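You operate a simulated robot arm through the tools that you are given. There is no shell and no other tool.

The job below is to be done with a simulated two-armed robot. You get a single attempt, and the scene is never put back.

JOB
Pack the berry jam and the tin with the earliest date in the crate and carry it to the trolley.
Fine: lid on the jam; as you pack, jam in the end by the white chair, tin in the other; both hands; set it at the trolley top's end away from the wall. Set down upright: berry jam jar, what you pick out.

It is judged by the outcome, as a careful person would: the job done as asked, and still so three seconds after it is handed in. It fails if anything else is knocked over, pushed out of place, dropped, spilled or broken. A push-on lid holds only when it is set on centred and level and pressed home; a screw cap is set on level and turned clockwise until tight.

ROBOT AND FRAMES
Two 7-joint arms with two-finger parallel grippers on one trunk, on a base that drives. Base frame: it is fixed to the floor where the robot stands at the start and does not move with it; the origin is under the middle of the robot, x ahead of it, y to its left, z up; the surface under the hand at the start is at about z = 450. Units: mm, rad, N and s.
The left shoulder is at the start at [50, 165, 905], the right one opposite. With the tool pointing down near the work surface each hand reaches from about 100 to 660 mm from the robot's upright axis, wherever it stands, measured 20 degrees to its own side. Places, roughly: inside of the stock crate [700, 100, 500]; trolley top [-1100, -2000, 800]. Payload 3.91 kg a hand.
The tool frame of a hand sits at the grasp point between the pads (the TCP): z along the fingers, y along the line on which they close. The tips reach 30 mm beyond it. Largest opening 110 mm; finger width 20, thickness 10; the body of the gripper, 48 by 112 mm, starts 55 mm behind the TCP.
Orientation is that of the tool frame in the base frame, as a unit quaternion [x, y, z, w]. With the fingers straight down and closing along the base's y, the tool's x points along the base's -x, its y along +y and its z along -z.

CONTROLS
- The arms move only by the tool drive_tool. It takes "left_steps", "right_steps" or both (then of equal length, played together; a hand with none holds still); each is a list of rows, each a list of 6 numbers: the shift along the tool's x, y, z in mm, then the turn, a rotation vector about the tool's x, y, z in rad. In form: [[tx, ty, tz, ax, ay, az], ...]. A call has 1 to 20 rows; each row shifts and turns the commanded pose from where the row before left it, along the tool's axes as they then stand. "left_fingers" and "right_fingers" are, for a hand that has rows, the finger opening in mm, from 0 to 110, set as the call begins (left out, the last holds). Each row takes 0.2 s and may step no farther than 50 mm and 0.15 rad from the row before; otherwise, or with a gripper value out of range, the whole call is refused. Where a pose cannot be reached the arm comes as near as it can. A force on the tool above 40 N (or 10 N above the force at the start of the call, whichever is more), or a blocked arm, ends the call early, and 0.2 s more pass. The fingers move at their own pace (about 45 mm/s each) and stop on an object; they squeeze with about 24 N. The grip force told is the motor's: it shows also when the fingers shut on nothing. Time passes only in rows, and 0.2 s behind the last, so rows that do not move let the fingers close. It gives the time, the measured TCP pose, the force on the tool (base axes), the opening and the grip force at its end, in the units of the frame above (readings bear some noise), with the torque about the TCP (base axes, N m) and any sound that the robot's microphone picked up.
- Cameras (640 x 400 px; columns grow to the right, rows downward): "scene" is now at [113.3, 10, 1066.3]; the picture's right is [0.11, -0.99, 0.00], its down [-0.64, -0.07, -0.76] and it looks along [0.76, 0.08, -0.65] (base axes); focal length 279 px, centre (320, 200). "left" rides on the left gripper at [73, -17, -103] in its tool frame; the picture's right is [0.23, 0.97, 0.00], its down [-0.76, 0.18, -0.62] and it looks along [-0.61, 0.14, 0.78] (tool axes); focal length 222 px, centre (320, 200). "right" rides on the right gripper at [72, 17, -103] in its tool frame; the picture's right is [-0.23, 0.97, 0.00], its down [-0.76, -0.18, -0.62] and it looks along [-0.61, -0.14, 0.78] (tool axes); focal length 222 px, centre (320, 200). There is no depth. A picture from a camera that has moved, and an enlarged one, comes with that camera's place and axes in the base frame and with its lens.
- camera(camera): a new picture of that camera. It takes no simulated time.
- lift_body(by): slides the trunk up (or, below 0, down) by that many mm; the arms and the scene camera ride with it, the base frame stays. It gives what a move gives, with no picture.
- base_move(legs): drives the robot by 1 to 6 legs, each [ahead, left, turn to the left] in mm, mm and rad, along the robot's own axes; the way and the turn of a leg run together, so that a leg with both is an arc; at most 1500 mm and 3.142 rad a leg. The arms and the cameras ride along, it lands a little off, and it stops where it bumps. It gives what a move gives.
- turn_head(pan, tilt): turns the head with the scene camera to pan (to the left, within 1.396 rad either way) and tilt (down, from -0.506 to 1.204), counted from straight ahead of the robot. It gives what a move gives.
- close_up(camera, box): a new picture of the part [left, top, right, bottom] of that camera's present view, enlarged. It takes no simulated time.
- hand_in(): hands the job in; it is judged then, once.

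Nothing tells you exact positions but the pictures and the camera data. Unless the task says otherwise, let go and move clear before handing in.

The tools are called as name(argument=value, ...) on one line, values as JSON. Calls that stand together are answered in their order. drive_tool: Moves the arms, as the interface text tells. Its arguments: {"type":"object","properties":{"left_steps":{"type":"array","items":{"type":"array","items":{"type":"number"}}},"left_fingers":{"type":"number"},"right_steps":{"type":"array","items":{"type":"array","items":{"type":"number"}}},"right_fingers":{"type":"number"}},"required":[]} The other tools are called the same way: lift_body (by) slides the trunk up or down; base_move (legs) drives the base; turn_head (pan, tilt) turns the head that bears the scene camera; camera (camera) takes a picture; close_up (camera, box) takes an enlarged picture of a part of a camera's view; hand_in () hands the job in.

At the start:

```text
time_s: 0.0
left_ee_pos: [528.1, 259.5, 782.8]
left_orientation: [0.0, 1.0, 0.0, 0.0]
left_wrist_force: [-0.3, -1.2, 0.1]
left_ft_torque: [-0.02, -0.01, -0.02]
left_finger_gap: 109.9
left_gripper_force: 0.0
right_ee_pos: [496.7, -168.2, 711.0]
right_orientation: [0.0, 1.0, 0.0, -0.001]
right_wrist_force: [0.6, 0.0, -0.6]
right_ft_torque: [0.0, 0.01, 0.02]
right_finger_gap: 109.8
right_gripper_force: 0.0
trunk travel left (down, up): [-125.0, 378.0]
robot x, y, heading: [0.2, -2.1, 0.002]
head pan, tilt: [0.11, 0.703]
```

scene: 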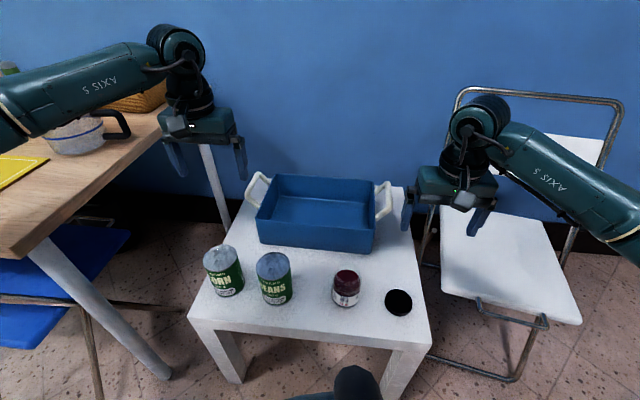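
right: 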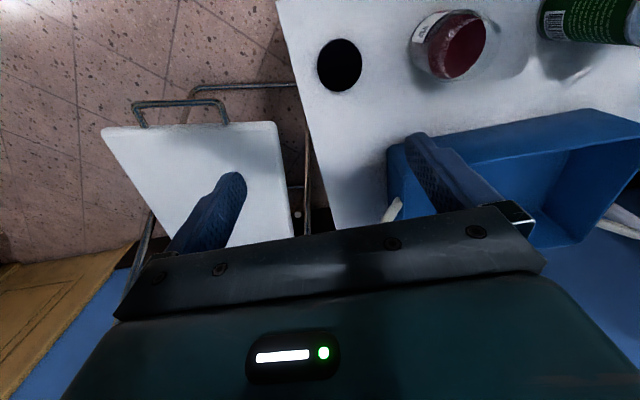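
left: 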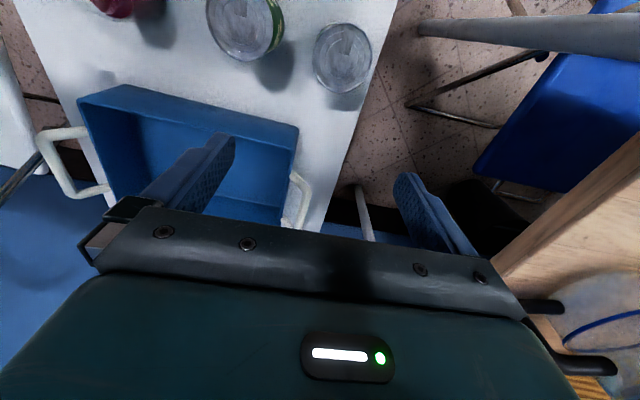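

I see a small white table with a blue crate, two tins, a jam jar and a black disc that is probably its lid. The white chair is on the right (−y). I'll look closer at each of these first.

close_up(camera="scene", box=[190, 230, 310, 305])

close_up(camera="scene", box=[310, 250, 430, 325])

close_up(camera="left", box=[190, 0, 390, 125])

close_up(camera="right", box=[300, 0, 640, 212])

close_up(camera="scene", box=[0, 40, 200, 165])

```text
5.33 times, centred on (250, 268) of scene
camera zoom: at [113.3, 10.0, 1066.3], right [0.11, -0.99, 0.0], down [-0.64, -0.07, -0.76], along [0.76, 0.08, -0.65], focal length 1488 px, centre (693, -160)
```

zoom: 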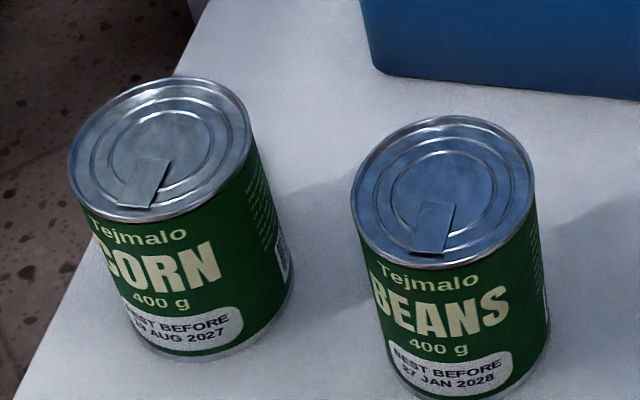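

```text
5.33 times, centred on (370, 288) of scene
camera zoom: at [113.3, 10.0, 1066.3], right [0.11, -0.99, 0.0], down [-0.64, -0.07, -0.76], along [0.76, 0.08, -0.65], focal length 1488 px, centre (53, -267)
```

zoom: 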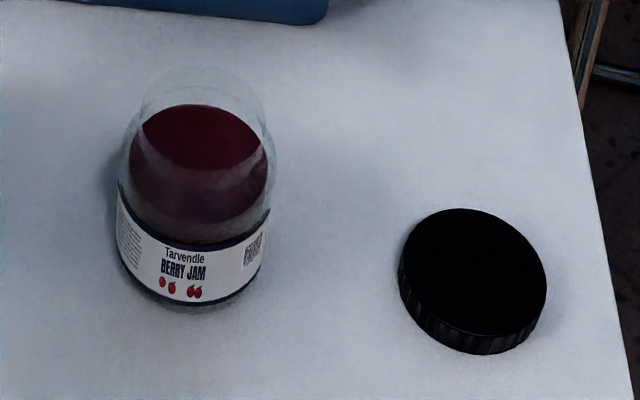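

```text
3.20 times, centred on (290, 62) of left
camera zoom: at [456.1, 243.0, 884.8], right [-0.23, 0.97, 0.0], down [0.76, 0.18, 0.62], along [0.61, 0.14, -0.78], focal length 711 px, centre (416, 640)
```

zoom: 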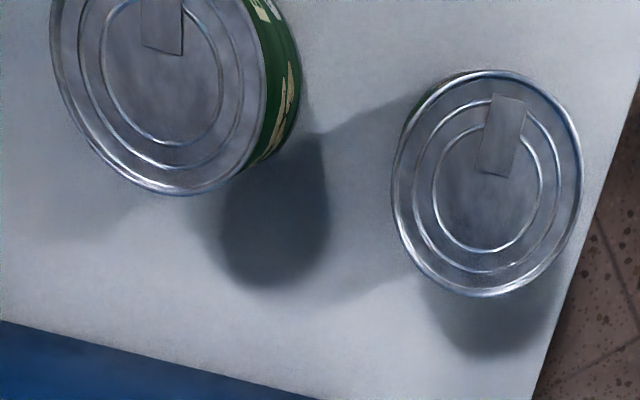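

```text
1.88 times, centred on (470, 106) of right
camera zoom: at [425.6, -151.8, 814.0], right [0.23, 0.97, 0.0], down [0.76, -0.18, 0.62], along [0.61, -0.14, -0.78], focal length 418 px, centre (38, 377)
```

zoom: 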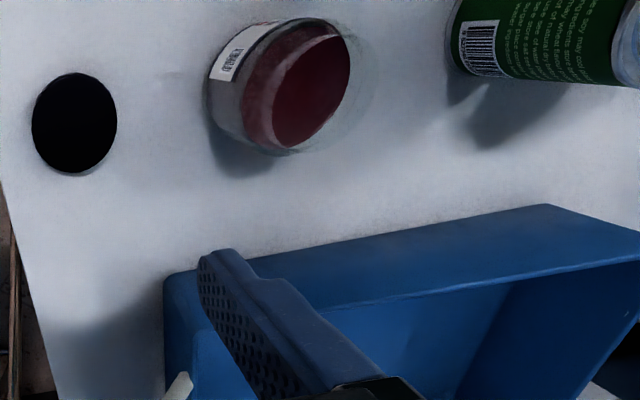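

```text
3.20 times, centred on (100, 102) of scene
camera zoom: at [113.3, 10.0, 1066.3], right [0.11, -0.99, 0.0], down [-0.64, -0.07, -0.76], along [0.76, 0.08, -0.65], focal length 892 px, centre (1024, 512)
```

zoom: 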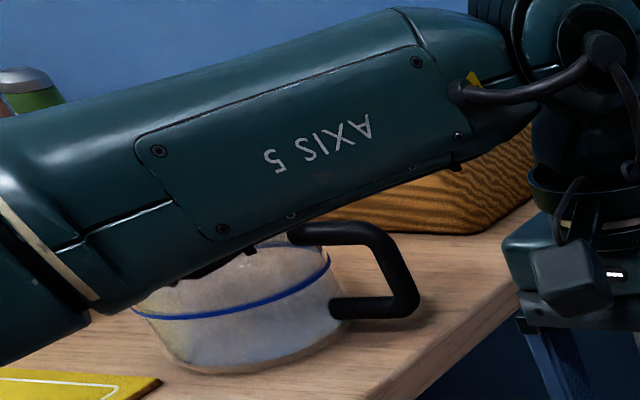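

Corn reads AUG 2027 and beans 27 JAN 2028, and there's also something green on the wooden table at the left. I'll turn the head to look around for more tins and to find the trolley.

turn_head(pan=0.9, tilt=0.4)

camera(camera="scene")

turn_head(pan=1.39, tilt=0.4)

camera(camera="scene")

turn_head(pan=-0.7, tilt=0.4)

camera(camera="scene")

turn_head(pan=-1.39, tilt=0.3)

camera(camera="scene")

```text
time_s: 1.1
left_ee_pos: [526.8, 260.0, 782.2]
left_orientation: [0.0, 1.0, 0.0, 0.0]
left_wrist_force: [0.2, -0.1, -0.3]
left_ft_torque: [0.0, -0.04, 0.02]
left_finger_gap: 109.8
left_gripper_force: 0.1
right_ee_pos: [497.7, -169.2, 709.1]
right_orientation: [0.0, 1.0, 0.0, 0.0]
right_wrist_force: [-0.4, -0.8, 0.1]
right_ft_torque: [0.02, 0.02, 0.0]
right_finger_gap: 109.9
right_gripper_force: 0.0
trunk travel left (down, up): [-125.0, 378.0]
robot x, y, heading: [-0.7, 3.2, -0.001]
head pan, tilt: [0.901, 0.4]
```

```text
taken
camera scene: at [86.6, 73.2, 1093.5], right [0.78, -0.62, 0.0], down [-0.24, -0.3, -0.92], along [0.57, 0.72, -0.39], focal length 279 px, centre (320, 200)
```

scene: 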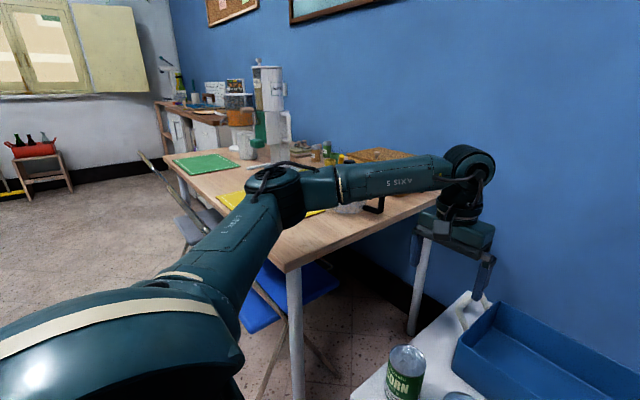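

```text
time_s: 2.1
left_ee_pos: [528.8, 259.7, 781.2]
left_orientation: [-0.001, 1.0, 0.0, 0.0]
left_wrist_force: [-1.0, 0.3, 0.0]
left_ft_torque: [0.01, 0.01, -0.03]
left_finger_gap: 110.0
left_gripper_force: 0.0
right_ee_pos: [499.5, -167.4, 710.1]
right_orientation: [0.0, 1.0, 0.0, 0.0]
right_wrist_force: [0.8, 0.3, -0.3]
right_ft_torque: [-0.02, 0.01, 0.01]
right_finger_gap: 110.1
right_gripper_force: 0.0
trunk travel left (down, up): [-125.0, 378.0]
robot x, y, heading: [0.7, -2.7, 0.002]
head pan, tilt: [1.389, 0.4]
```

```text
taken
camera scene: at [45.8, 91.8, 1093.5], right [0.98, -0.18, 0.0], down [-0.07, -0.38, -0.92], along [0.17, 0.91, -0.39], focal length 279 px, centre (320, 200)
```

scene: 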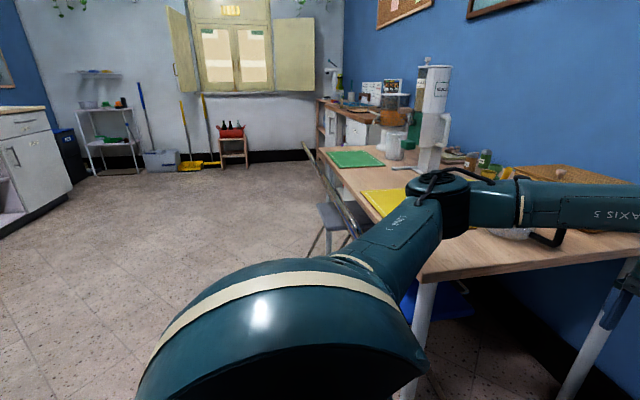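

```text
time_s: 4.0
left_ee_pos: [528.4, 260.0, 781.5]
left_orientation: [0.0, 1.0, 0.0, 0.0]
left_wrist_force: [0.1, -0.5, -0.2]
left_ft_torque: [0.02, -0.01, 0.0]
left_finger_gap: 110.1
left_gripper_force: 0.1
right_ee_pos: [497.0, -169.3, 710.8]
right_orientation: [0.0, 1.0, 0.0, 0.0]
right_wrist_force: [-0.2, -0.3, 0.6]
right_ft_torque: [0.01, -0.01, 0.02]
right_finger_gap: 109.8
right_gripper_force: 0.0
trunk travel left (down, up): [-125.0, 378.0]
robot x, y, heading: [0.4, 0.1, -0.005]
head pan, tilt: [-0.7, 0.4]
```

```text
taken
camera scene: at [99.9, -58.9, 1093.5], right [-0.64, -0.77, 0.0], down [-0.3, 0.25, -0.92], along [0.7, -0.59, -0.39], focal length 279 px, centre (320, 200)
```

scene: 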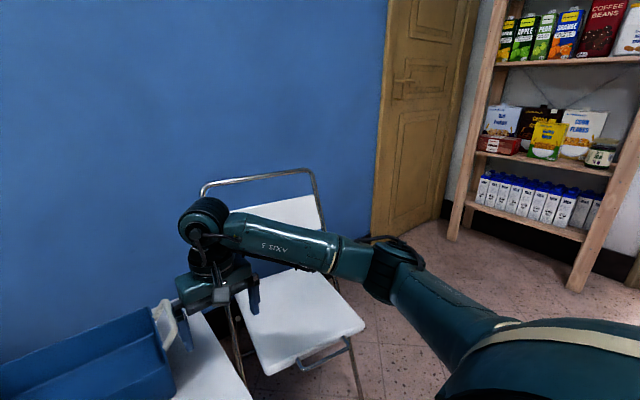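

```text
time_s: 5.1
left_ee_pos: [527.6, 260.2, 782.1]
left_orientation: [0.0, 1.0, 0.0, 0.0]
left_wrist_force: [-1.2, 0.4, -0.1]
left_ft_torque: [-0.02, -0.01, 0.01]
left_finger_gap: 109.9
left_gripper_force: 0.1
right_ee_pos: [498.2, -169.5, 710.6]
right_orientation: [-0.001, 1.0, 0.0, 0.001]
right_wrist_force: [-0.1, -0.2, -0.5]
right_ft_torque: [0.01, -0.03, -0.03]
right_finger_gap: 109.8
right_gripper_force: 0.0
trunk travel left (down, up): [-125.0, 378.0]
robot x, y, heading: [-1.9, -1.4, -0.005]
head pan, tilt: [-1.389, 0.3]
```

```text
taken
camera scene: at [45.9, -91.1, 1102.8], right [-0.98, -0.18, 0.0], down [-0.05, 0.29, -0.96], along [0.17, -0.94, -0.3], focal length 279 px, centre (320, 200)
```

scene: 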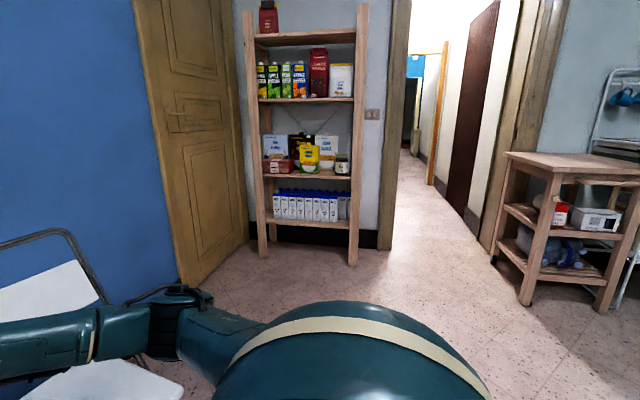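

The trolley is the wooden three-tier cart behind and to the right. I'll zoom in on it, then check the green object on the wooden table and read the tin dates sharply.

close_up(camera="scene", box=[480, 120, 640, 320])

turn_head(pan=0.6, tilt=0.6)

camera(camera="scene")

close_up(camera="scene", box=[140, 60, 300, 160])

turn_head(pan=0.1, tilt=0.9)

camera(camera="scene")

```text
2.00 times, centred on (560, 220) of scene
camera zoom: at [45.9, -91.1, 1102.8], right [-0.98, -0.18, 0.0], down [-0.05, 0.29, -0.96], along [0.17, -0.94, -0.3], focal length 558 px, centre (-160, 160)
```

zoom: 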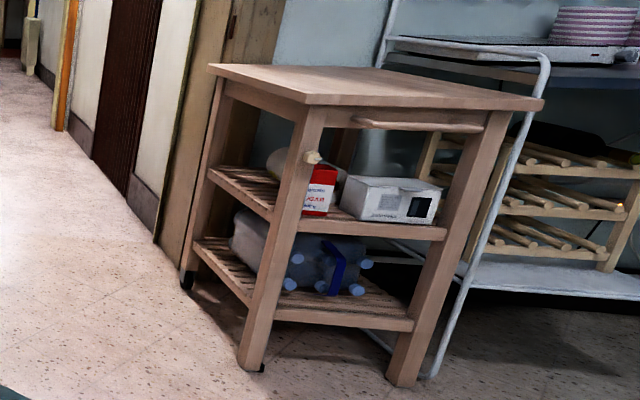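

```text
time_s: 7.0
left_ee_pos: [528.4, 259.4, 781.5]
left_orientation: [-0.001, 1.0, 0.0, 0.0]
left_wrist_force: [-0.5, 0.2, 0.2]
left_ft_torque: [-0.02, 0.07, -0.01]
left_finger_gap: 110.1
left_gripper_force: 0.0
right_ee_pos: [496.2, -168.5, 712.1]
right_orientation: [0.0, 1.0, 0.0, 0.0]
right_wrist_force: [0.9, 0.0, 0.2]
right_ft_torque: [0.03, 0.0, 0.0]
right_finger_gap: 109.9
right_gripper_force: 0.0
trunk travel left (down, up): [-125.0, 378.0]
robot x, y, heading: [0.4, -3.9, -0.001]
head pan, tilt: [0.6, 0.6]
```

```text
taken
camera scene: at [102.0, 50.6, 1075.3], right [0.56, -0.83, 0.0], down [-0.47, -0.32, -0.83], along [0.68, 0.47, -0.56], focal length 279 px, centre (320, 200)
```

scene: 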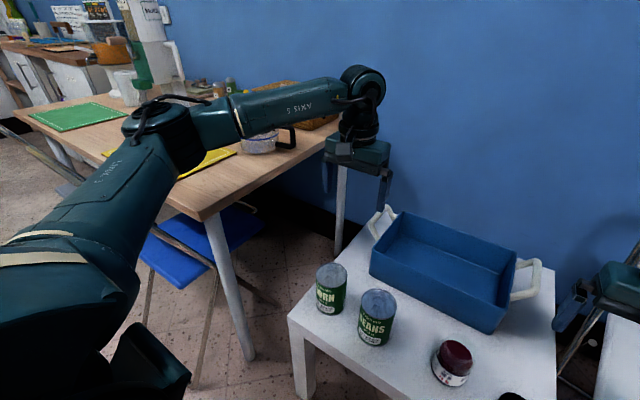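

```text
4.00 times, centred on (220, 110) of scene
camera zoom: at [102.0, 50.6, 1075.3], right [0.56, -0.83, 0.0], down [-0.47, -0.32, -0.83], along [0.68, 0.47, -0.56], focal length 1116 px, centre (720, 560)
```

zoom: 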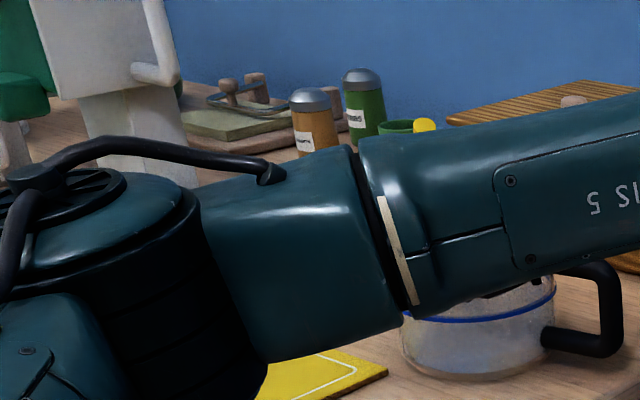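

```text
time_s: 8.0
left_ee_pos: [527.8, 259.8, 782.1]
left_orientation: [-0.001, 1.0, 0.001, 0.0]
left_wrist_force: [0.1, 0.6, -0.3]
left_ft_torque: [-0.03, -0.01, 0.01]
left_finger_gap: 109.9
left_gripper_force: 0.0
right_ee_pos: [498.5, -168.0, 709.7]
right_orientation: [0.001, 1.0, 0.0, -0.001]
right_wrist_force: [-0.9, 0.4, 0.6]
right_ft_torque: [-0.02, -0.01, 0.01]
right_finger_gap: 109.9
right_gripper_force: 0.1
trunk travel left (down, up): [-125.0, 378.0]
robot x, y, heading: [-2.5, 2.2, 0.001]
head pan, tilt: [0.099, 0.901]
```

```text
taken
camera scene: at [104.1, 8.3, 1050.5], right [0.1, -0.99, 0.0], down [-0.78, -0.08, -0.62], along [0.62, 0.06, -0.78], focal length 279 px, centre (320, 200)
```

scene: 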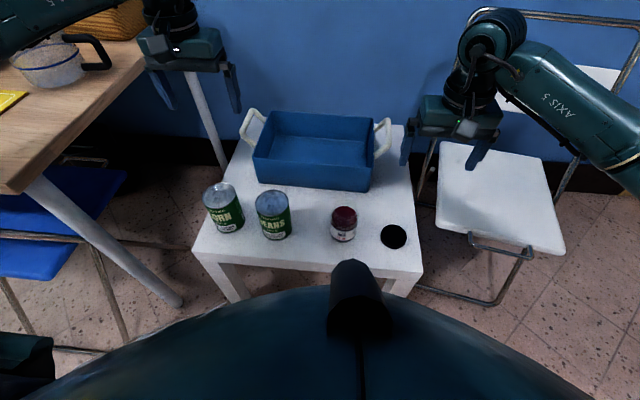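

The green objects on the wooden table are only spice shakers. I'll zoom in hard on the tin dates, the jar rim and the lid.

close_up(camera="scene", box=[200, 205, 248, 235])

close_up(camera="scene", box=[252, 212, 300, 242])

close_up(camera="scene", box=[324, 200, 412, 255])

close_up(camera="scene", box=[230, 95, 410, 207])

close_up(camera="scene", box=[190, 170, 430, 320])

```text
13.33 times, centred on (224, 220) of scene
camera zoom: at [104.1, 8.3, 1050.5], right [0.1, -0.99, 0.0], down [-0.78, -0.08, -0.62], along [0.62, 0.06, -0.78], focal length 3719 px, centre (1600, -67)
```

zoom: 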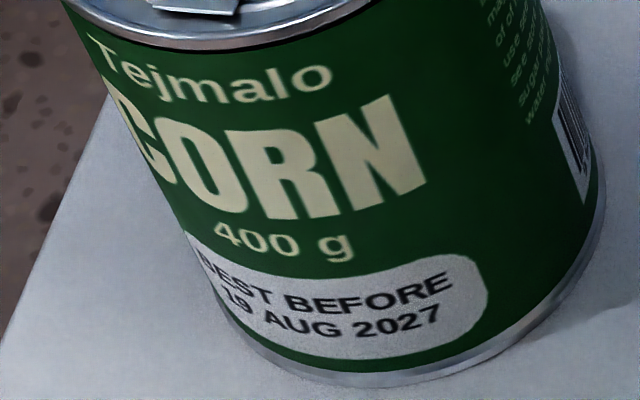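

```text
13.33 times, centred on (276, 227) of scene
camera zoom: at [104.1, 8.3, 1050.5], right [0.1, -0.99, 0.0], down [-0.78, -0.08, -0.62], along [0.62, 0.06, -0.78], focal length 3719 px, centre (907, -160)
```

zoom: 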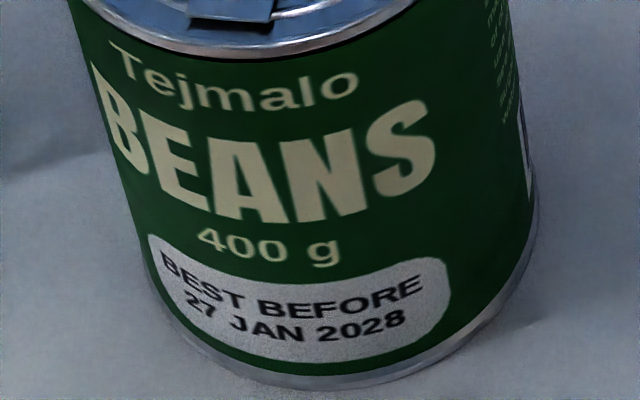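

```text
7.27 times, centred on (368, 228) of scene
camera zoom: at [104.1, 8.3, 1050.5], right [0.1, -0.99, 0.0], down [-0.78, -0.08, -0.62], along [0.62, 0.06, -0.78], focal length 2028 px, centre (-29, 0)
```

zoom: 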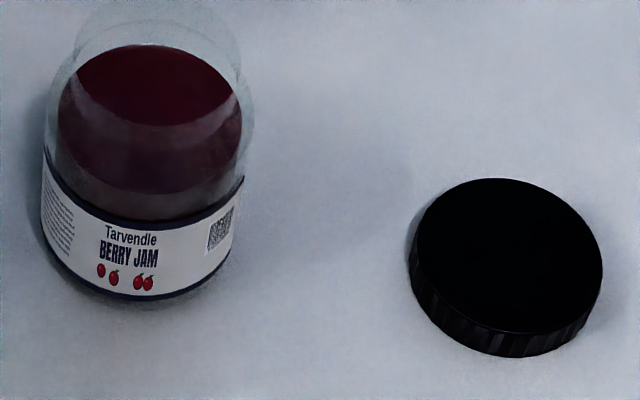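

```text
3.56 times, centred on (320, 151) of scene
camera zoom: at [104.1, 8.3, 1050.5], right [0.1, -0.99, 0.0], down [-0.78, -0.08, -0.62], along [0.62, 0.06, -0.78], focal length 992 px, centre (320, 374)
```

zoom: 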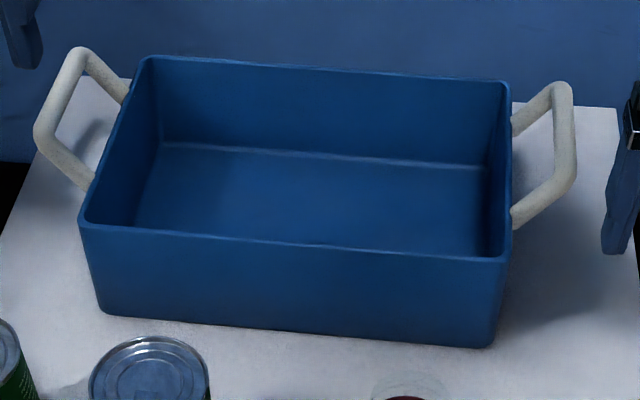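

```text
2.67 times, centred on (310, 245) of scene
camera zoom: at [104.1, 8.3, 1050.5], right [0.1, -0.99, 0.0], down [-0.78, -0.08, -0.62], along [0.62, 0.06, -0.78], focal length 744 px, centre (347, 80)
```

zoom: 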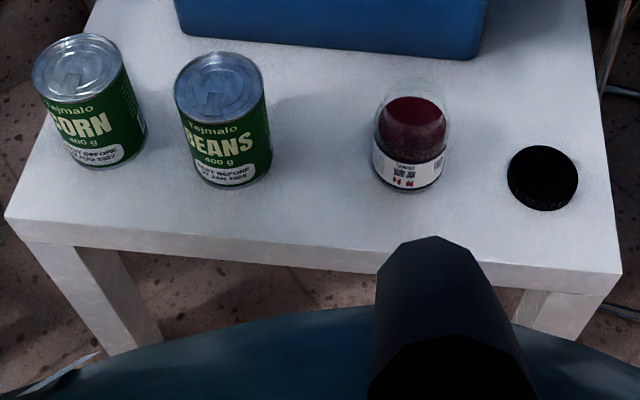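

Corn, dated 19 AUG 2027, is the earliest tin. By my estimate it stands near (483, 283), the jar near (488, −17), the lid near (475, −135), and the crate spans x 615–820, y −76–230. Next I check whether the lid and jar are screw or push-on, and how close the robot's front is to the table.

close_up(camera="right", box=[310, 30, 374, 95])

close_up(camera="right", box=[400, 0, 512, 85])

turn_head(pan=0.0, tilt=1.2)

camera(camera="scene")

close_up(camera="scene", box=[310, 60, 420, 130])

```text
6.15 times, centred on (342, 62) of right
camera zoom: at [425.6, -151.8, 814.0], right [0.23, 0.97, 0.0], down [0.76, -0.18, 0.62], along [0.61, -0.14, -0.78], focal length 1367 px, centre (185, 1046)
```

zoom: 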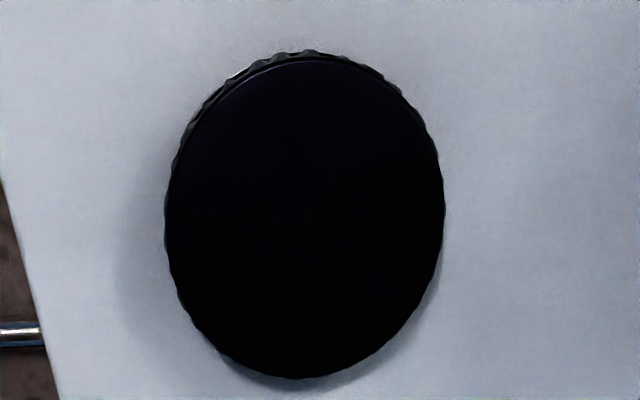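

```text
4.71 times, centred on (456, 42) of right
camera zoom: at [425.6, -151.8, 814.0], right [0.23, 0.97, 0.0], down [0.76, -0.18, 0.62], along [0.61, -0.14, -0.78], focal length 1045 px, centre (-320, 941)
```

zoom: 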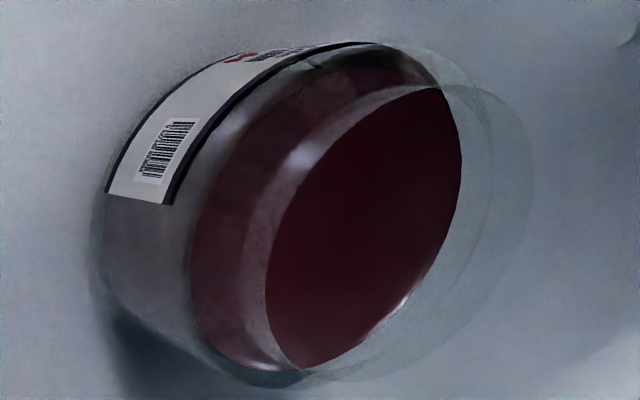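

```text
time_s: 8.8
left_ee_pos: [526.6, 260.4, 781.7]
left_orientation: [-0.001, 1.0, 0.0, 0.0]
left_wrist_force: [0.6, -0.5, 0.2]
left_ft_torque: [-0.04, 0.03, 0.02]
left_finger_gap: 110.1
left_gripper_force: 0.0
right_ee_pos: [497.0, -169.5, 710.7]
right_orientation: [0.0, 1.0, -0.001, 0.0]
right_wrist_force: [0.6, 1.0, -0.4]
right_ft_torque: [0.0, 0.0, 0.0]
right_finger_gap: 110.0
right_gripper_force: 0.0
trunk travel left (down, up): [-125.0, 378.0]
robot x, y, heading: [1.3, -1.3, 0.003]
head pan, tilt: [0.0, 1.201]
```

```text
taken
camera scene: at [85.0, 0.7, 1030.7], right [0.0, -1.0, 0.0], down [-0.93, 0.0, -0.36], along [0.36, 0.0, -0.93], focal length 279 px, centre (320, 200)
```

scene: 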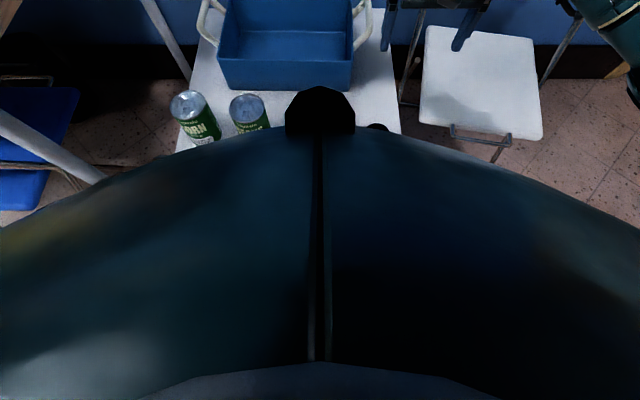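

```text
5.71 times, centred on (365, 95) of scene
camera zoom: at [85.0, 0.7, 1030.7], right [0.0, -1.0, 0.0], down [-0.93, 0.0, -0.36], along [0.36, 0.0, -0.93], focal length 1594 px, centre (63, 800)
```

zoom: 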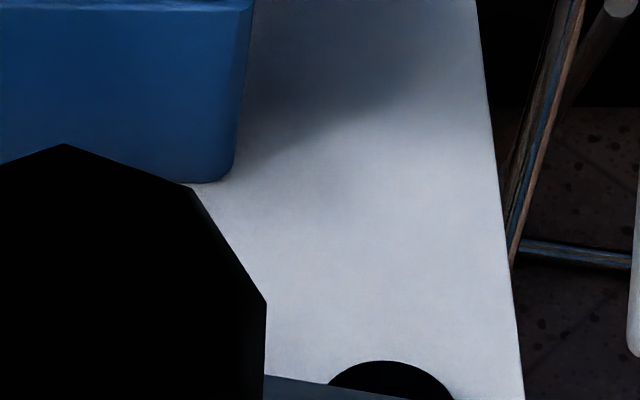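

The lid looks like a ribbed cap, but I can't yet tell how it closes. I'll move the right wrist camera nearer the jar and lid and keep it above them.

drive_tool(right_steps=[[12, 29, 30, 0, 0, 0], [12, 29, 30, 0, 0, 0], [12, 29, 30, 0, 0, 0]])

camera(camera="right")

close_up(camera="right", box=[180, 0, 500, 200])

```text
time_s: 9.6
left_ee_pos: [527.8, 260.5, 782.6]
left_orientation: [-0.001, 1.0, -0.001, 0.0]
left_wrist_force: [0.8, -0.3, 0.9]
left_ft_torque: [0.01, 0.0, -0.01]
left_finger_gap: 109.9
left_gripper_force: 0.1
right_ee_pos: [461.4, -81.5, 618.8]
right_orientation: [0.001, 1.0, 0.0, 0.0]
right_wrist_force: [0.3, 0.7, -0.3]
right_ft_torque: [-0.01, 0.01, 0.0]
right_finger_gap: 110.0
right_gripper_force: 0.2
trunk travel left (down, up): [-125.0, 378.0]
robot x, y, heading: [-0.5, 3.0, -0.003]
head pan, tilt: [0.0, 1.201]
```

```text
taken
camera right: at [389.5, -63.6, 722.2], right [0.23, 0.97, 0.0], down [0.76, -0.18, 0.62], along [0.61, -0.14, -0.78], focal length 222 px, centre (320, 200)
```

right: 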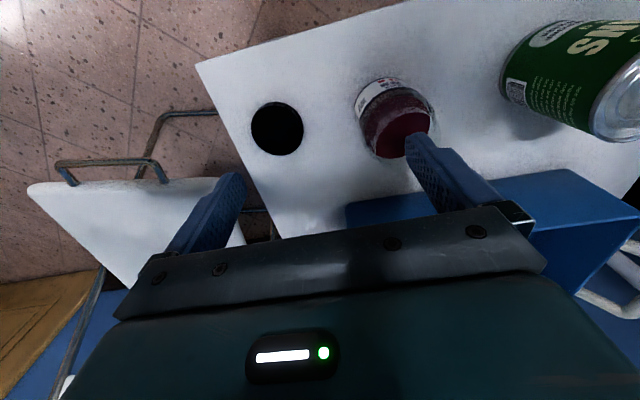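

```text
2.00 times, centred on (340, 100) of right
camera zoom: at [389.5, -63.6, 722.2], right [0.23, 0.97, 0.0], down [0.76, -0.18, 0.62], along [0.61, -0.14, -0.78], focal length 444 px, centre (280, 400)
```

zoom: 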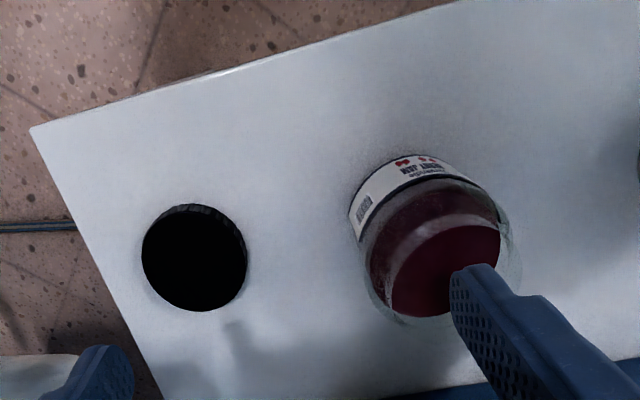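

The lid position is confirmed at about (475, −135). I'll zoom further on the jar rim and the lid's texture.

close_up(camera="right", box=[340, 65, 452, 170])

close_up(camera="right", box=[245, 95, 309, 160])

```text
3.81 times, centred on (396, 118) of right
camera zoom: at [389.5, -63.6, 722.2], right [0.23, 0.97, 0.0], down [0.76, -0.18, 0.62], along [0.61, -0.14, -0.78], focal length 846 px, centre (30, 514)
```

zoom: 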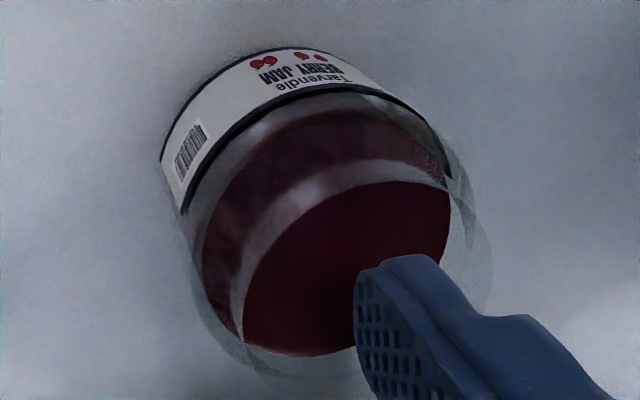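

```text
6.15 times, centred on (277, 128) of right
camera zoom: at [389.5, -63.6, 722.2], right [0.23, 0.97, 0.0], down [0.76, -0.18, 0.62], along [0.61, -0.14, -0.78], focal length 1367 px, centre (585, 646)
```

zoom: 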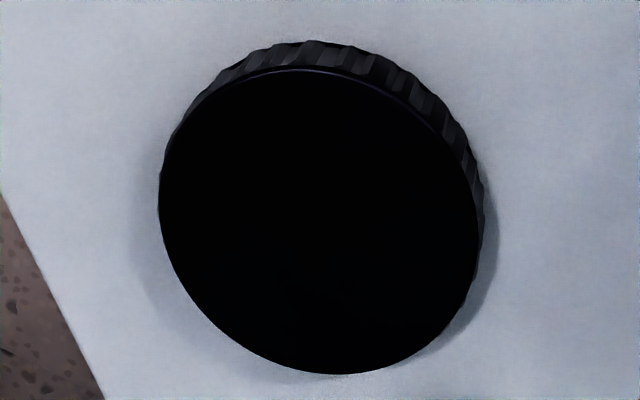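

The cap is fluted with its top face up and the jar neck is plain glass, so I'll treat it as a screw cap: set on level, pressed lightly and turned, with the jar held. Before driving nearer I need the base's clearance to the table, so I'll raise the left hand and yaw it to look back with its camera.

drive_tool(left_steps=[[0, -20, -40, 0, 0, 0], [0, -20, -40, 0, 0, 0], [0, 0, 0, 0, 0, 0.15], [0, 0, 0, 0, 0, 0.15], [0, 0, 0, 0, 0, 0.15], [0, 0, 0, 0, 0, 0.15], [0, 0, 0, 0, 0, 0.15], [0, 0, 0, 0, 0, 0.15], [0, 0, 0, 0, 0, 0.15], [0, 0, 0, 0, 0, 0.15], [0, 0, 0, 0, 0, 0.15], [0, 0, 0, 0, 0, 0.15]])

camera(camera="left")

```text
time_s: 12.2
left_ee_pos: [527.4, 220.5, 862.8]
left_orientation: [0.295, 0.956, 0.0, -0.001]
left_wrist_force: [-0.1, -0.3, -0.2]
left_ft_torque: [0.02, 0.01, -0.02]
left_finger_gap: 109.9
left_gripper_force: 0.0
left hand out of reach, approached as far as the arm can: row 7, 8, 9, 10, 11, 12
right_ee_pos: [462.7, -81.1, 619.0]
right_orientation: [0.0, 1.0, 0.0, -0.001]
right_wrist_force: [0.1, -0.3, 0.4]
right_ft_torque: [0.01, -0.03, -0.03]
right_finger_gap: 109.9
right_gripper_force: 0.0
trunk travel left (down, up): [-125.0, 378.0]
robot x, y, heading: [1.4, 2.0, -0.001]
head pan, tilt: [0.0, 1.201]
```

```text
taken
camera left: at [459.2, 246.9, 965.4], right [0.36, 0.93, 0.0], down [0.73, -0.28, 0.62], along [0.58, -0.23, -0.78], focal length 222 px, centre (320, 200)
```

left: 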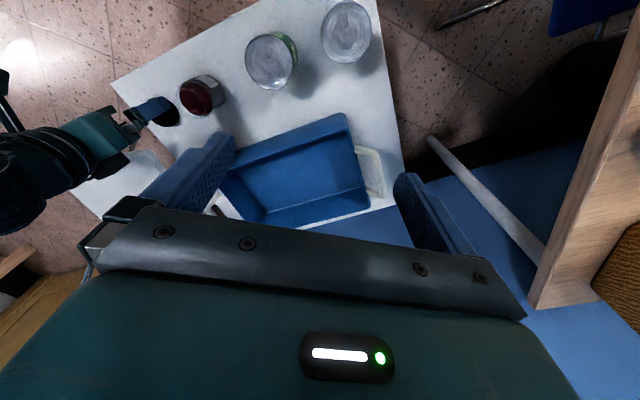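

The left wrist reaches its limit at +0.6 rad that way. I'll turn it the other way instead.

drive_tool(left_steps=[[0, 0, 0, 0, 0, -0.15], [0, 0, 0, 0, 0, -0.15], [0, 0, 0, 0, 0, -0.15], [0, 0, 0, 0, 0, -0.15], [0, 0, 0, 0, 0, -0.15], [0, 0, 0, 0, 0, -0.15], [0, 0, 0, 0, 0, -0.15], [0, 0, 0, 0, 0, -0.15], [0, 0, 0, 0, 0, -0.15], [0, 0, 0, 0, 0, -0.15], [0, 0, 0, 0, 0, -0.15], [0, 0, 0, 0, 0, -0.15], [0, 0, 0, 0, 0, -0.15], [0, 0, 0, 0, 0, -0.15], [0, 0, 0, 0, 0, -0.15], [0, 0, 0, 0, 0, -0.15], [0, 0, 0, 0, 0, -0.15], [0, 0, 0, 0, 0, -0.15], [0, 0, 0, 0, 0, -0.15], [0, 0, 0, 0, 0, -0.15]])

camera(camera="left")

```text
time_s: 16.4
left_ee_pos: [528.1, 220.0, 863.2]
left_orientation: [0.933, -0.361, 0.0, 0.0]
left_wrist_force: [0.0, -0.2, -0.5]
left_ft_torque: [-0.01, -0.01, -0.02]
left_finger_gap: 110.0
left_gripper_force: 0.0
right_ee_pos: [462.0, -81.5, 618.9]
right_orientation: [0.001, 1.0, 0.0, 0.0]
right_wrist_force: [0.6, 0.3, 0.4]
right_ft_torque: [0.02, 0.0, 0.03]
right_finger_gap: 110.1
right_gripper_force: 0.0
trunk travel left (down, up): [-125.0, 378.0]
robot x, y, heading: [0.1, 1.8, 0.001]
head pan, tilt: [0.0, 1.201]
```

```text
taken
camera left: at [593.3, 184.0, 965.0], right [-0.49, -0.87, 0.0], down [-0.68, 0.38, 0.62], along [-0.54, 0.3, -0.78], focal length 222 px, centre (320, 200)
```

left: 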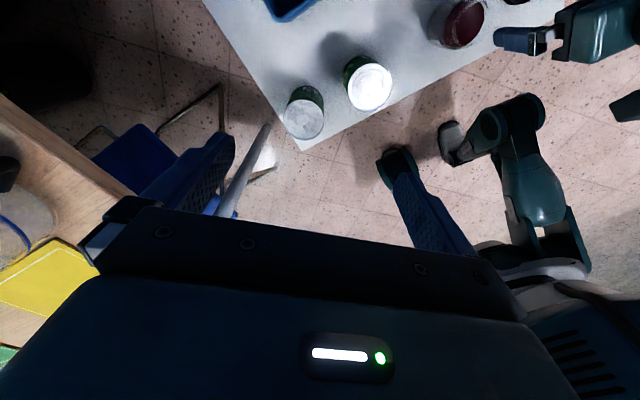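

close_up(camera="left", box=[360, 60, 640, 360])

drive_tool(left_steps=[[0, 0, 0, 0, 0, -0.15], [0, 0, 0, 0, 0, -0.15], [0, 0, 0, 0, 0, -0.15], [0, 0, 0, 0, 0, -0.15], [0, 0, 0, 0, 0, -0.15], [0, 0, 0, 0, 0, -0.15]])

camera(camera="left")

```text
1.33 times, centred on (500, 210) of left
camera zoom: at [593.3, 184.0, 965.0], right [-0.49, -0.87, 0.0], down [-0.68, 0.38, 0.62], along [-0.54, 0.3, -0.78], focal length 296 px, centre (80, 187)
```

zoom: 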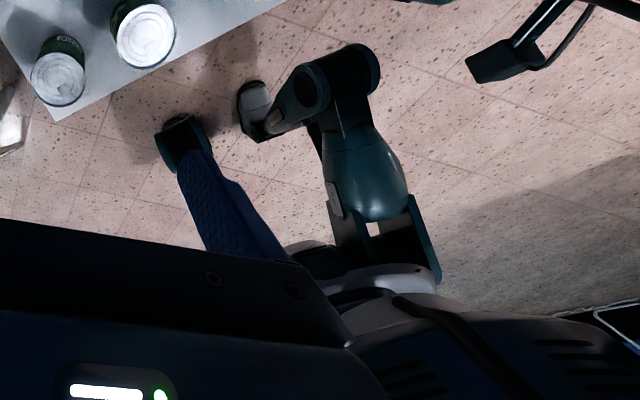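

```text
time_s: 17.8
left_ee_pos: [527.3, 219.8, 861.6]
left_orientation: [0.997, 0.08, 0.0, 0.0]
left_wrist_force: [0.1, 0.0, 0.4]
left_ft_torque: [0.0, -0.01, -0.02]
left_finger_gap: 109.9
left_gripper_force: 0.1
right_ee_pos: [462.7, -80.2, 618.9]
right_orientation: [0.001, 1.0, 0.0, 0.0]
right_wrist_force: [-0.2, 0.3, 0.5]
right_ft_torque: [0.01, 0.03, 0.04]
right_finger_gap: 109.9
right_gripper_force: 0.1
trunk travel left (down, up): [-125.0, 378.0]
robot x, y, heading: [-1.1, -1.3, -0.003]
head pan, tilt: [0.0, 1.201]
```

```text
taken
camera left: at [597.2, 248.1, 964.2], right [0.38, -0.92, 0.0], down [-0.72, -0.3, 0.62], along [-0.58, -0.24, -0.78], focal length 222 px, centre (320, 200)
```

left: 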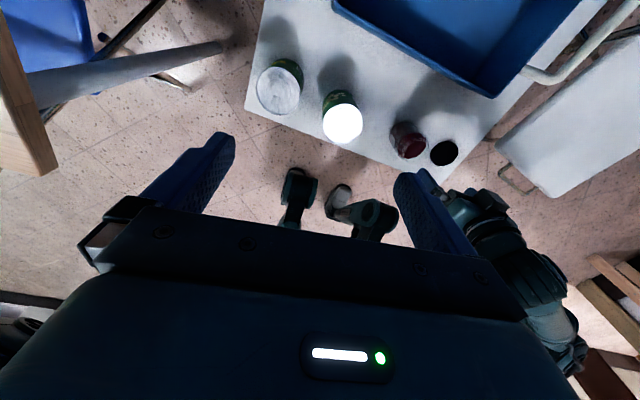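

The robot stands on legs well behind the table edge: feet and knees are at x < about 200 and the table edge is at x ≈ 389, so driving about 110 mm closer is safe. I raise the right hand, yaw the left hand to close along x, and drive ahead and left.

drive_tool(left_steps=[[0, 0, 0, 0, 0, 0.14425], [0, 0, 0, 0, 0, 0.14425], [0, 0, 0, 0, 0, 0.14425], [0, 0, 0, 0, 0, 0.14425], [0, 0, 0, 0, 0, 0.14425], [0, 0, 0, 0, 0, 0.14425], [0, 0, 0, 0, 0, 0.14425], [0, 0, 0, 0, 0, 0.14425], [0, 0, 0, 0, 0, 0.14425], [0, 0, 0, 0, 0, 0.14425], [0, 0, 0, 0, 0, 0.14425], [0, 0, 0, 0, 0, 0.14425]], right_steps=[[0, -20, -40, 0, 0, 0], [0, -20, -40, 0, 0, 0], [0, -20, -40, 0, 0, 0], [0, 0, 0, 0, 0, 0], [0, 0, 0, 0, 0, 0], [0, 0, 0, 0, 0, 0], [0, 0, 0, 0, 0, 0], [0, 0, 0, 0, 0, 0], [0, 0, 0, 0, 0, 0], [0, 0, 0, 0, 0, 0], [0, 0, 0, 0, 0, 0], [0, 0, 0, 0, 0, 0]])

base_move(legs=[[60, 40, 0]])

camera(camera="left")

turn_head(pan=0.1, tilt=0.9)

camera(camera="scene")

```text
time_s: 20.4
left_ee_pos: [528.0, 220.8, 862.7]
left_orientation: [-0.706, 0.708, 0.0, 0.0]
left_wrist_force: [-0.3, -0.2, 0.2]
left_ft_torque: [0.01, -0.01, 0.01]
left_finger_gap: 110.0
left_gripper_force: 0.1
right_ee_pos: [459.6, -143.7, 739.5]
right_orientation: [0.0, 1.0, 0.0, 0.0]
right_wrist_force: [-0.9, -0.6, -0.3]
right_ft_torque: [-0.01, 0.0, -0.01]
right_finger_gap: 109.8
right_gripper_force: 0.1
trunk travel left (down, up): [-125.0, 378.0]
robot x, y, heading: [0.3, -0.8, -0.001]
head pan, tilt: [0.0, 1.201]
```

```text
time_s: 21.4
left_ee_pos: [587.2, 260.6, 861.3]
left_orientation: [-0.707, 0.707, 0.0, 0.001]
left_wrist_force: [-0.4, 0.3, -0.2]
left_ft_torque: [0.03, 0.01, -0.01]
left_finger_gap: 110.0
left_gripper_force: 0.1
right_ee_pos: [520.2, -102.1, 740.2]
right_orientation: [0.0, 1.0, 0.0, 0.0]
right_wrist_force: [0.6, 0.0, 0.1]
right_ft_torque: [0.02, -0.02, 0.03]
right_finger_gap: 110.0
right_gripper_force: 0.0
trunk travel left (down, up): [-125.0, 378.0]
robot x, y, heading: [59.4, 38.2, 0.004]
head pan, tilt: [0.0, 1.201]
```

```text
taken
camera left: at [605.0, 188.6, 965.0], right [-0.97, -0.23, 0.0], down [-0.18, 0.76, 0.62], along [-0.14, 0.61, -0.78], focal length 222 px, centre (320, 200)
```

left: 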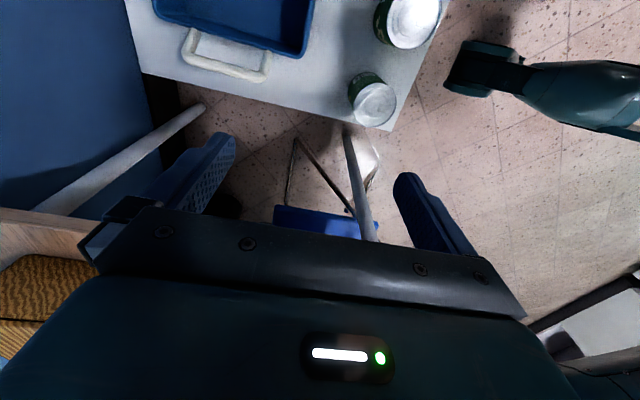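

```text
time_s: 22.2
left_ee_pos: [587.0, 261.6, 860.9]
left_orientation: [-0.707, 0.707, -0.001, -0.001]
left_wrist_force: [-0.8, -0.1, 0.6]
left_ft_torque: [0.02, 0.01, -0.02]
left_finger_gap: 110.0
left_gripper_force: 0.1
right_ee_pos: [521.4, -103.8, 739.9]
right_orientation: [0.0, 1.0, 0.0, -0.001]
right_wrist_force: [0.2, 0.4, 0.4]
right_ft_torque: [0.01, -0.01, -0.02]
right_finger_gap: 110.1
right_gripper_force: 0.1
trunk travel left (down, up): [-125.0, 378.0]
robot x, y, heading: [58.7, 38.0, 0.003]
head pan, tilt: [0.099, 0.901]
```

```text
taken
camera scene: at [163.9, 48.3, 1050.4], right [0.1, -0.99, 0.0], down [-0.78, -0.08, -0.62], along [0.62, 0.06, -0.78], focal length 279 px, centre (320, 200)
```

scene: 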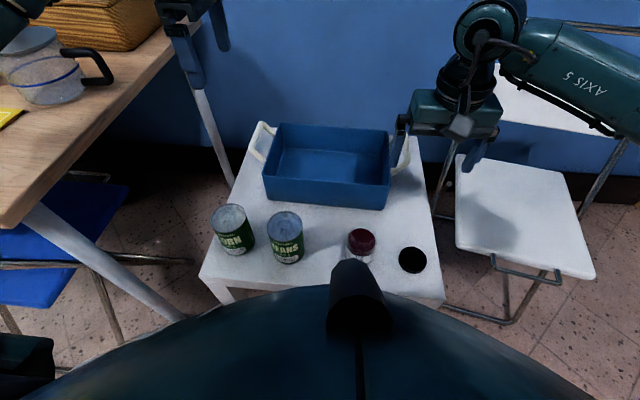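

Clearance is still ample, with the knees around x ≈ 230 and below table height. I'll advance 50 mm more and take zooms from the scene and wrist cameras to pin down the tin, jar, lid and crate.

base_move(legs=[[50, 20, 0]])

close_up(camera="scene", box=[190, 180, 350, 280])

close_up(camera="scene", box=[320, 200, 464, 290])

close_up(camera="scene", box=[236, 100, 460, 240])

camera(camera="left")

camera(camera="right")

```text
time_s: 23.2
left_ee_pos: [625.4, 275.6, 861.8]
left_orientation: [-0.706, 0.708, 0.0, 0.0]
left_wrist_force: [-0.5, 0.1, -0.2]
left_ft_torque: [-0.01, 0.0, -0.01]
left_finger_gap: 109.8
left_gripper_force: 0.1
right_ee_pos: [556.5, -87.7, 740.4]
right_orientation: [0.003, 1.0, 0.001, 0.0]
right_wrist_force: [0.4, -0.5, 0.6]
right_ft_torque: [-0.03, 0.0, 0.01]
right_finger_gap: 109.8
right_gripper_force: 0.0
trunk travel left (down, up): [-125.0, 378.0]
robot x, y, heading: [98.1, 58.5, -0.005]
head pan, tilt: [0.099, 0.901]
stopped in leg 1: the robot was blocked; the commanded pose is now the measured one
```

```text
4.00 times, centred on (270, 230) of scene
camera zoom: at [201.0, 64.6, 1050.5], right [0.1, -1.0, 0.0], down [-0.78, -0.08, -0.62], along [0.62, 0.06, -0.78], focal length 1116 px, centre (520, 80)
```

zoom: 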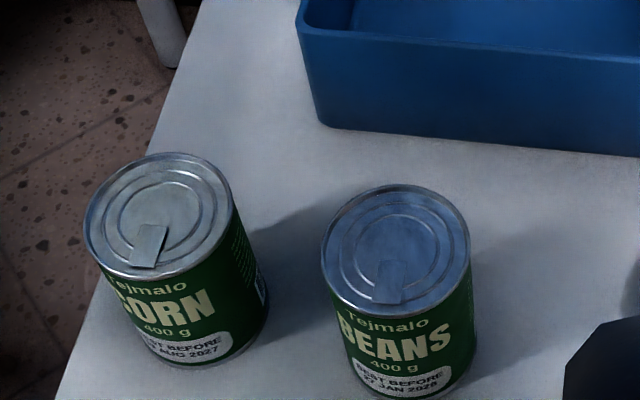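

```text
4.44 times, centred on (392, 245) of scene
camera zoom: at [201.0, 64.6, 1050.5], right [0.1, -1.0, 0.0], down [-0.78, -0.08, -0.62], along [0.62, 0.06, -0.78], focal length 1240 px, centre (0, 0)
```

zoom: 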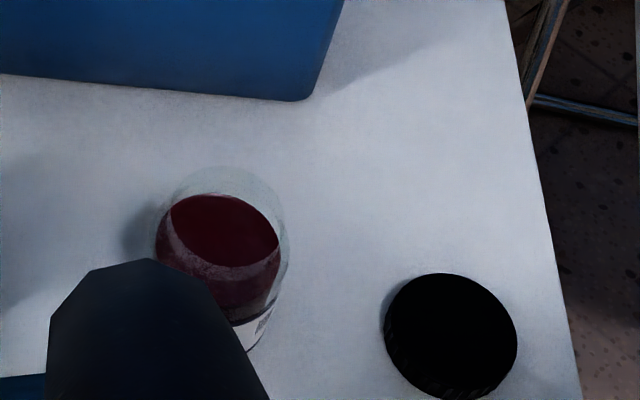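

```text
2.86 times, centred on (348, 170) of scene
camera zoom: at [201.0, 64.6, 1050.5], right [0.1, -1.0, 0.0], down [-0.78, -0.08, -0.62], along [0.62, 0.06, -0.78], focal length 797 px, centre (240, 286)
```

zoom: 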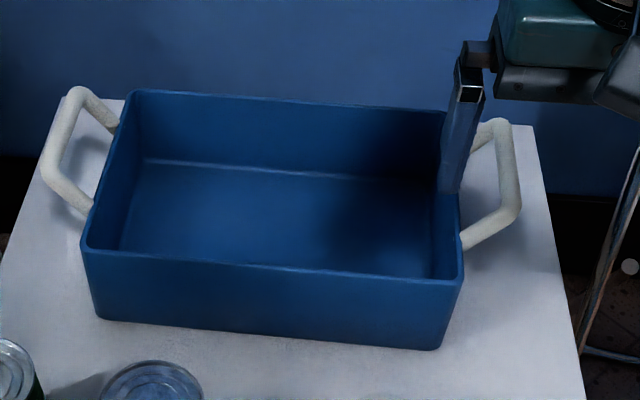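

```text
taken
camera left: at [643.0, 203.6, 964.7], right [-0.97, -0.22, 0.0], down [-0.18, 0.76, 0.62], along [-0.14, 0.61, -0.78], focal length 222 px, centre (320, 200)
```

left: 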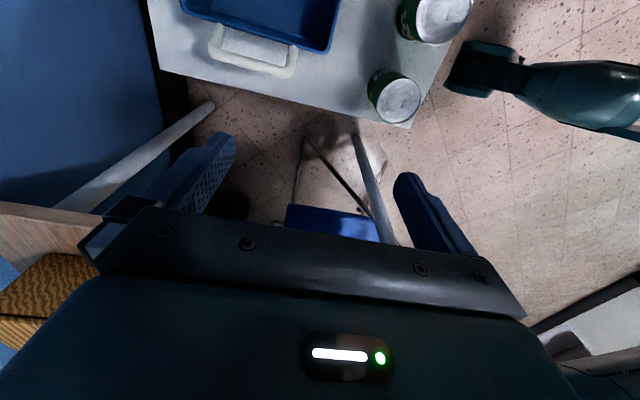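

```text
taken
camera right: at [485.1, -70.6, 843.2], right [0.23, 0.97, 0.0], down [0.76, -0.18, 0.62], along [0.61, -0.14, -0.78], focal length 222 px, centre (320, 200)
```

right: 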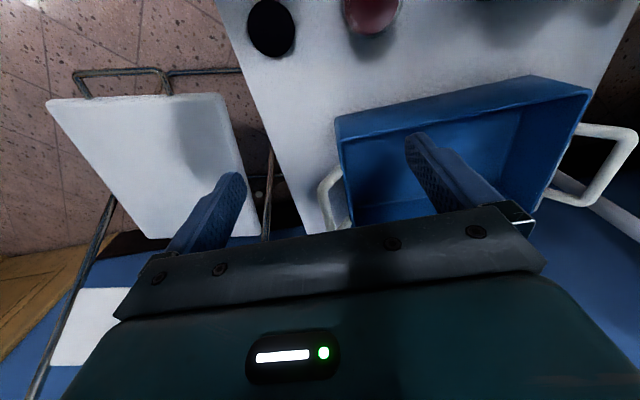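

The base bumped lightly at x ≈ 98, but re-measuring puts the crate (rim x 612–820, y −74–232) and the lid within a few mm of before, so nothing shifted. I'll back off slightly and move the left hand over the corn tin.

base_move(legs=[[-8, 0, 0.005]])

drive_tool(left_steps=[[-1, 22, 35, 0, 0, 0], [-1, 22, 35, 0, 0, 0], [-1, 22, 35, 0, 0, 0], [-1, 22, 35, 0, 0, 0], [-1, 22, 35, 0, 0, 0], [-1, 22, 35, 0, 0, 0]])

camera(camera="left")

camera(camera="scene")

```text
time_s: 24.0
left_ee_pos: [616.7, 277.3, 861.7]
left_orientation: [0.708, -0.706, 0.0, 0.0]
left_wrist_force: [-0.7, 0.7, -0.9]
left_ft_torque: [-0.04, -0.02, 0.01]
left_finger_gap: 109.9
left_gripper_force: 0.1
right_ee_pos: [550.3, -84.6, 740.2]
right_orientation: [-0.001, 1.0, -0.001, 0.0]
right_wrist_force: [0.0, -0.1, -0.2]
right_ft_torque: [0.02, 0.0, -0.04]
right_finger_gap: 110.2
right_gripper_force: 0.1
trunk travel left (down, up): [-125.0, 378.0]
robot x, y, heading: [89.1, 56.2, 0.002]
head pan, tilt: [0.099, 0.901]
```

```text
time_s: 25.4
left_ee_pos: [483.0, 282.5, 650.3]
left_orientation: [0.708, -0.706, 0.0, 0.0]
left_wrist_force: [-0.5, -0.4, 0.1]
left_ft_torque: [0.0, 0.02, -0.02]
left_finger_gap: 110.2
left_gripper_force: 0.1
right_ee_pos: [549.3, -84.5, 739.4]
right_orientation: [-0.001, 1.0, 0.0, -0.001]
right_wrist_force: [-0.2, -0.3, 0.1]
right_ft_torque: [0.01, 0.02, 0.02]
right_finger_gap: 109.8
right_gripper_force: 0.1
trunk travel left (down, up): [-125.0, 378.0]
robot x, y, heading: [89.5, 53.7, 0.006]
head pan, tilt: [0.099, 0.901]
```

```text
taken
camera left: at [501.9, 210.9, 754.0], right [-0.97, -0.23, 0.0], down [-0.18, 0.76, 0.62], along [-0.14, 0.61, -0.78], focal length 222 px, centre (320, 200)
```

left: 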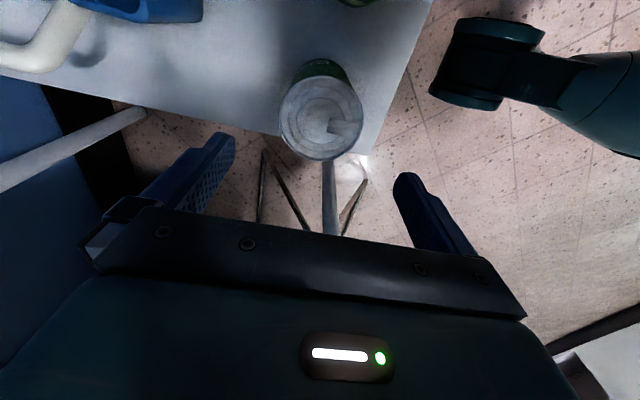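

```text
taken
camera scene: at [192.9, 65.1, 1050.5], right [0.1, -0.99, 0.0], down [-0.78, -0.08, -0.62], along [0.62, 0.06, -0.78], focal length 279 px, centre (320, 200)
```

scene: 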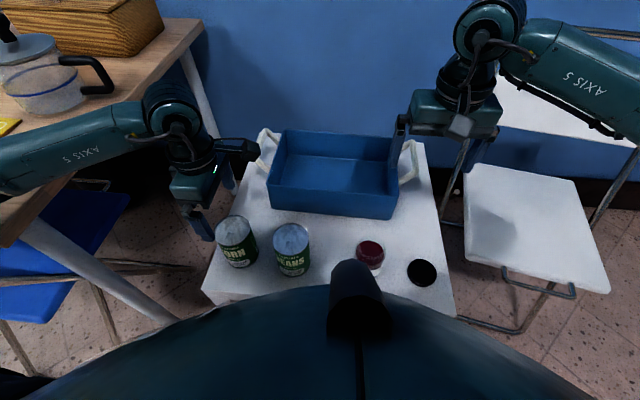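

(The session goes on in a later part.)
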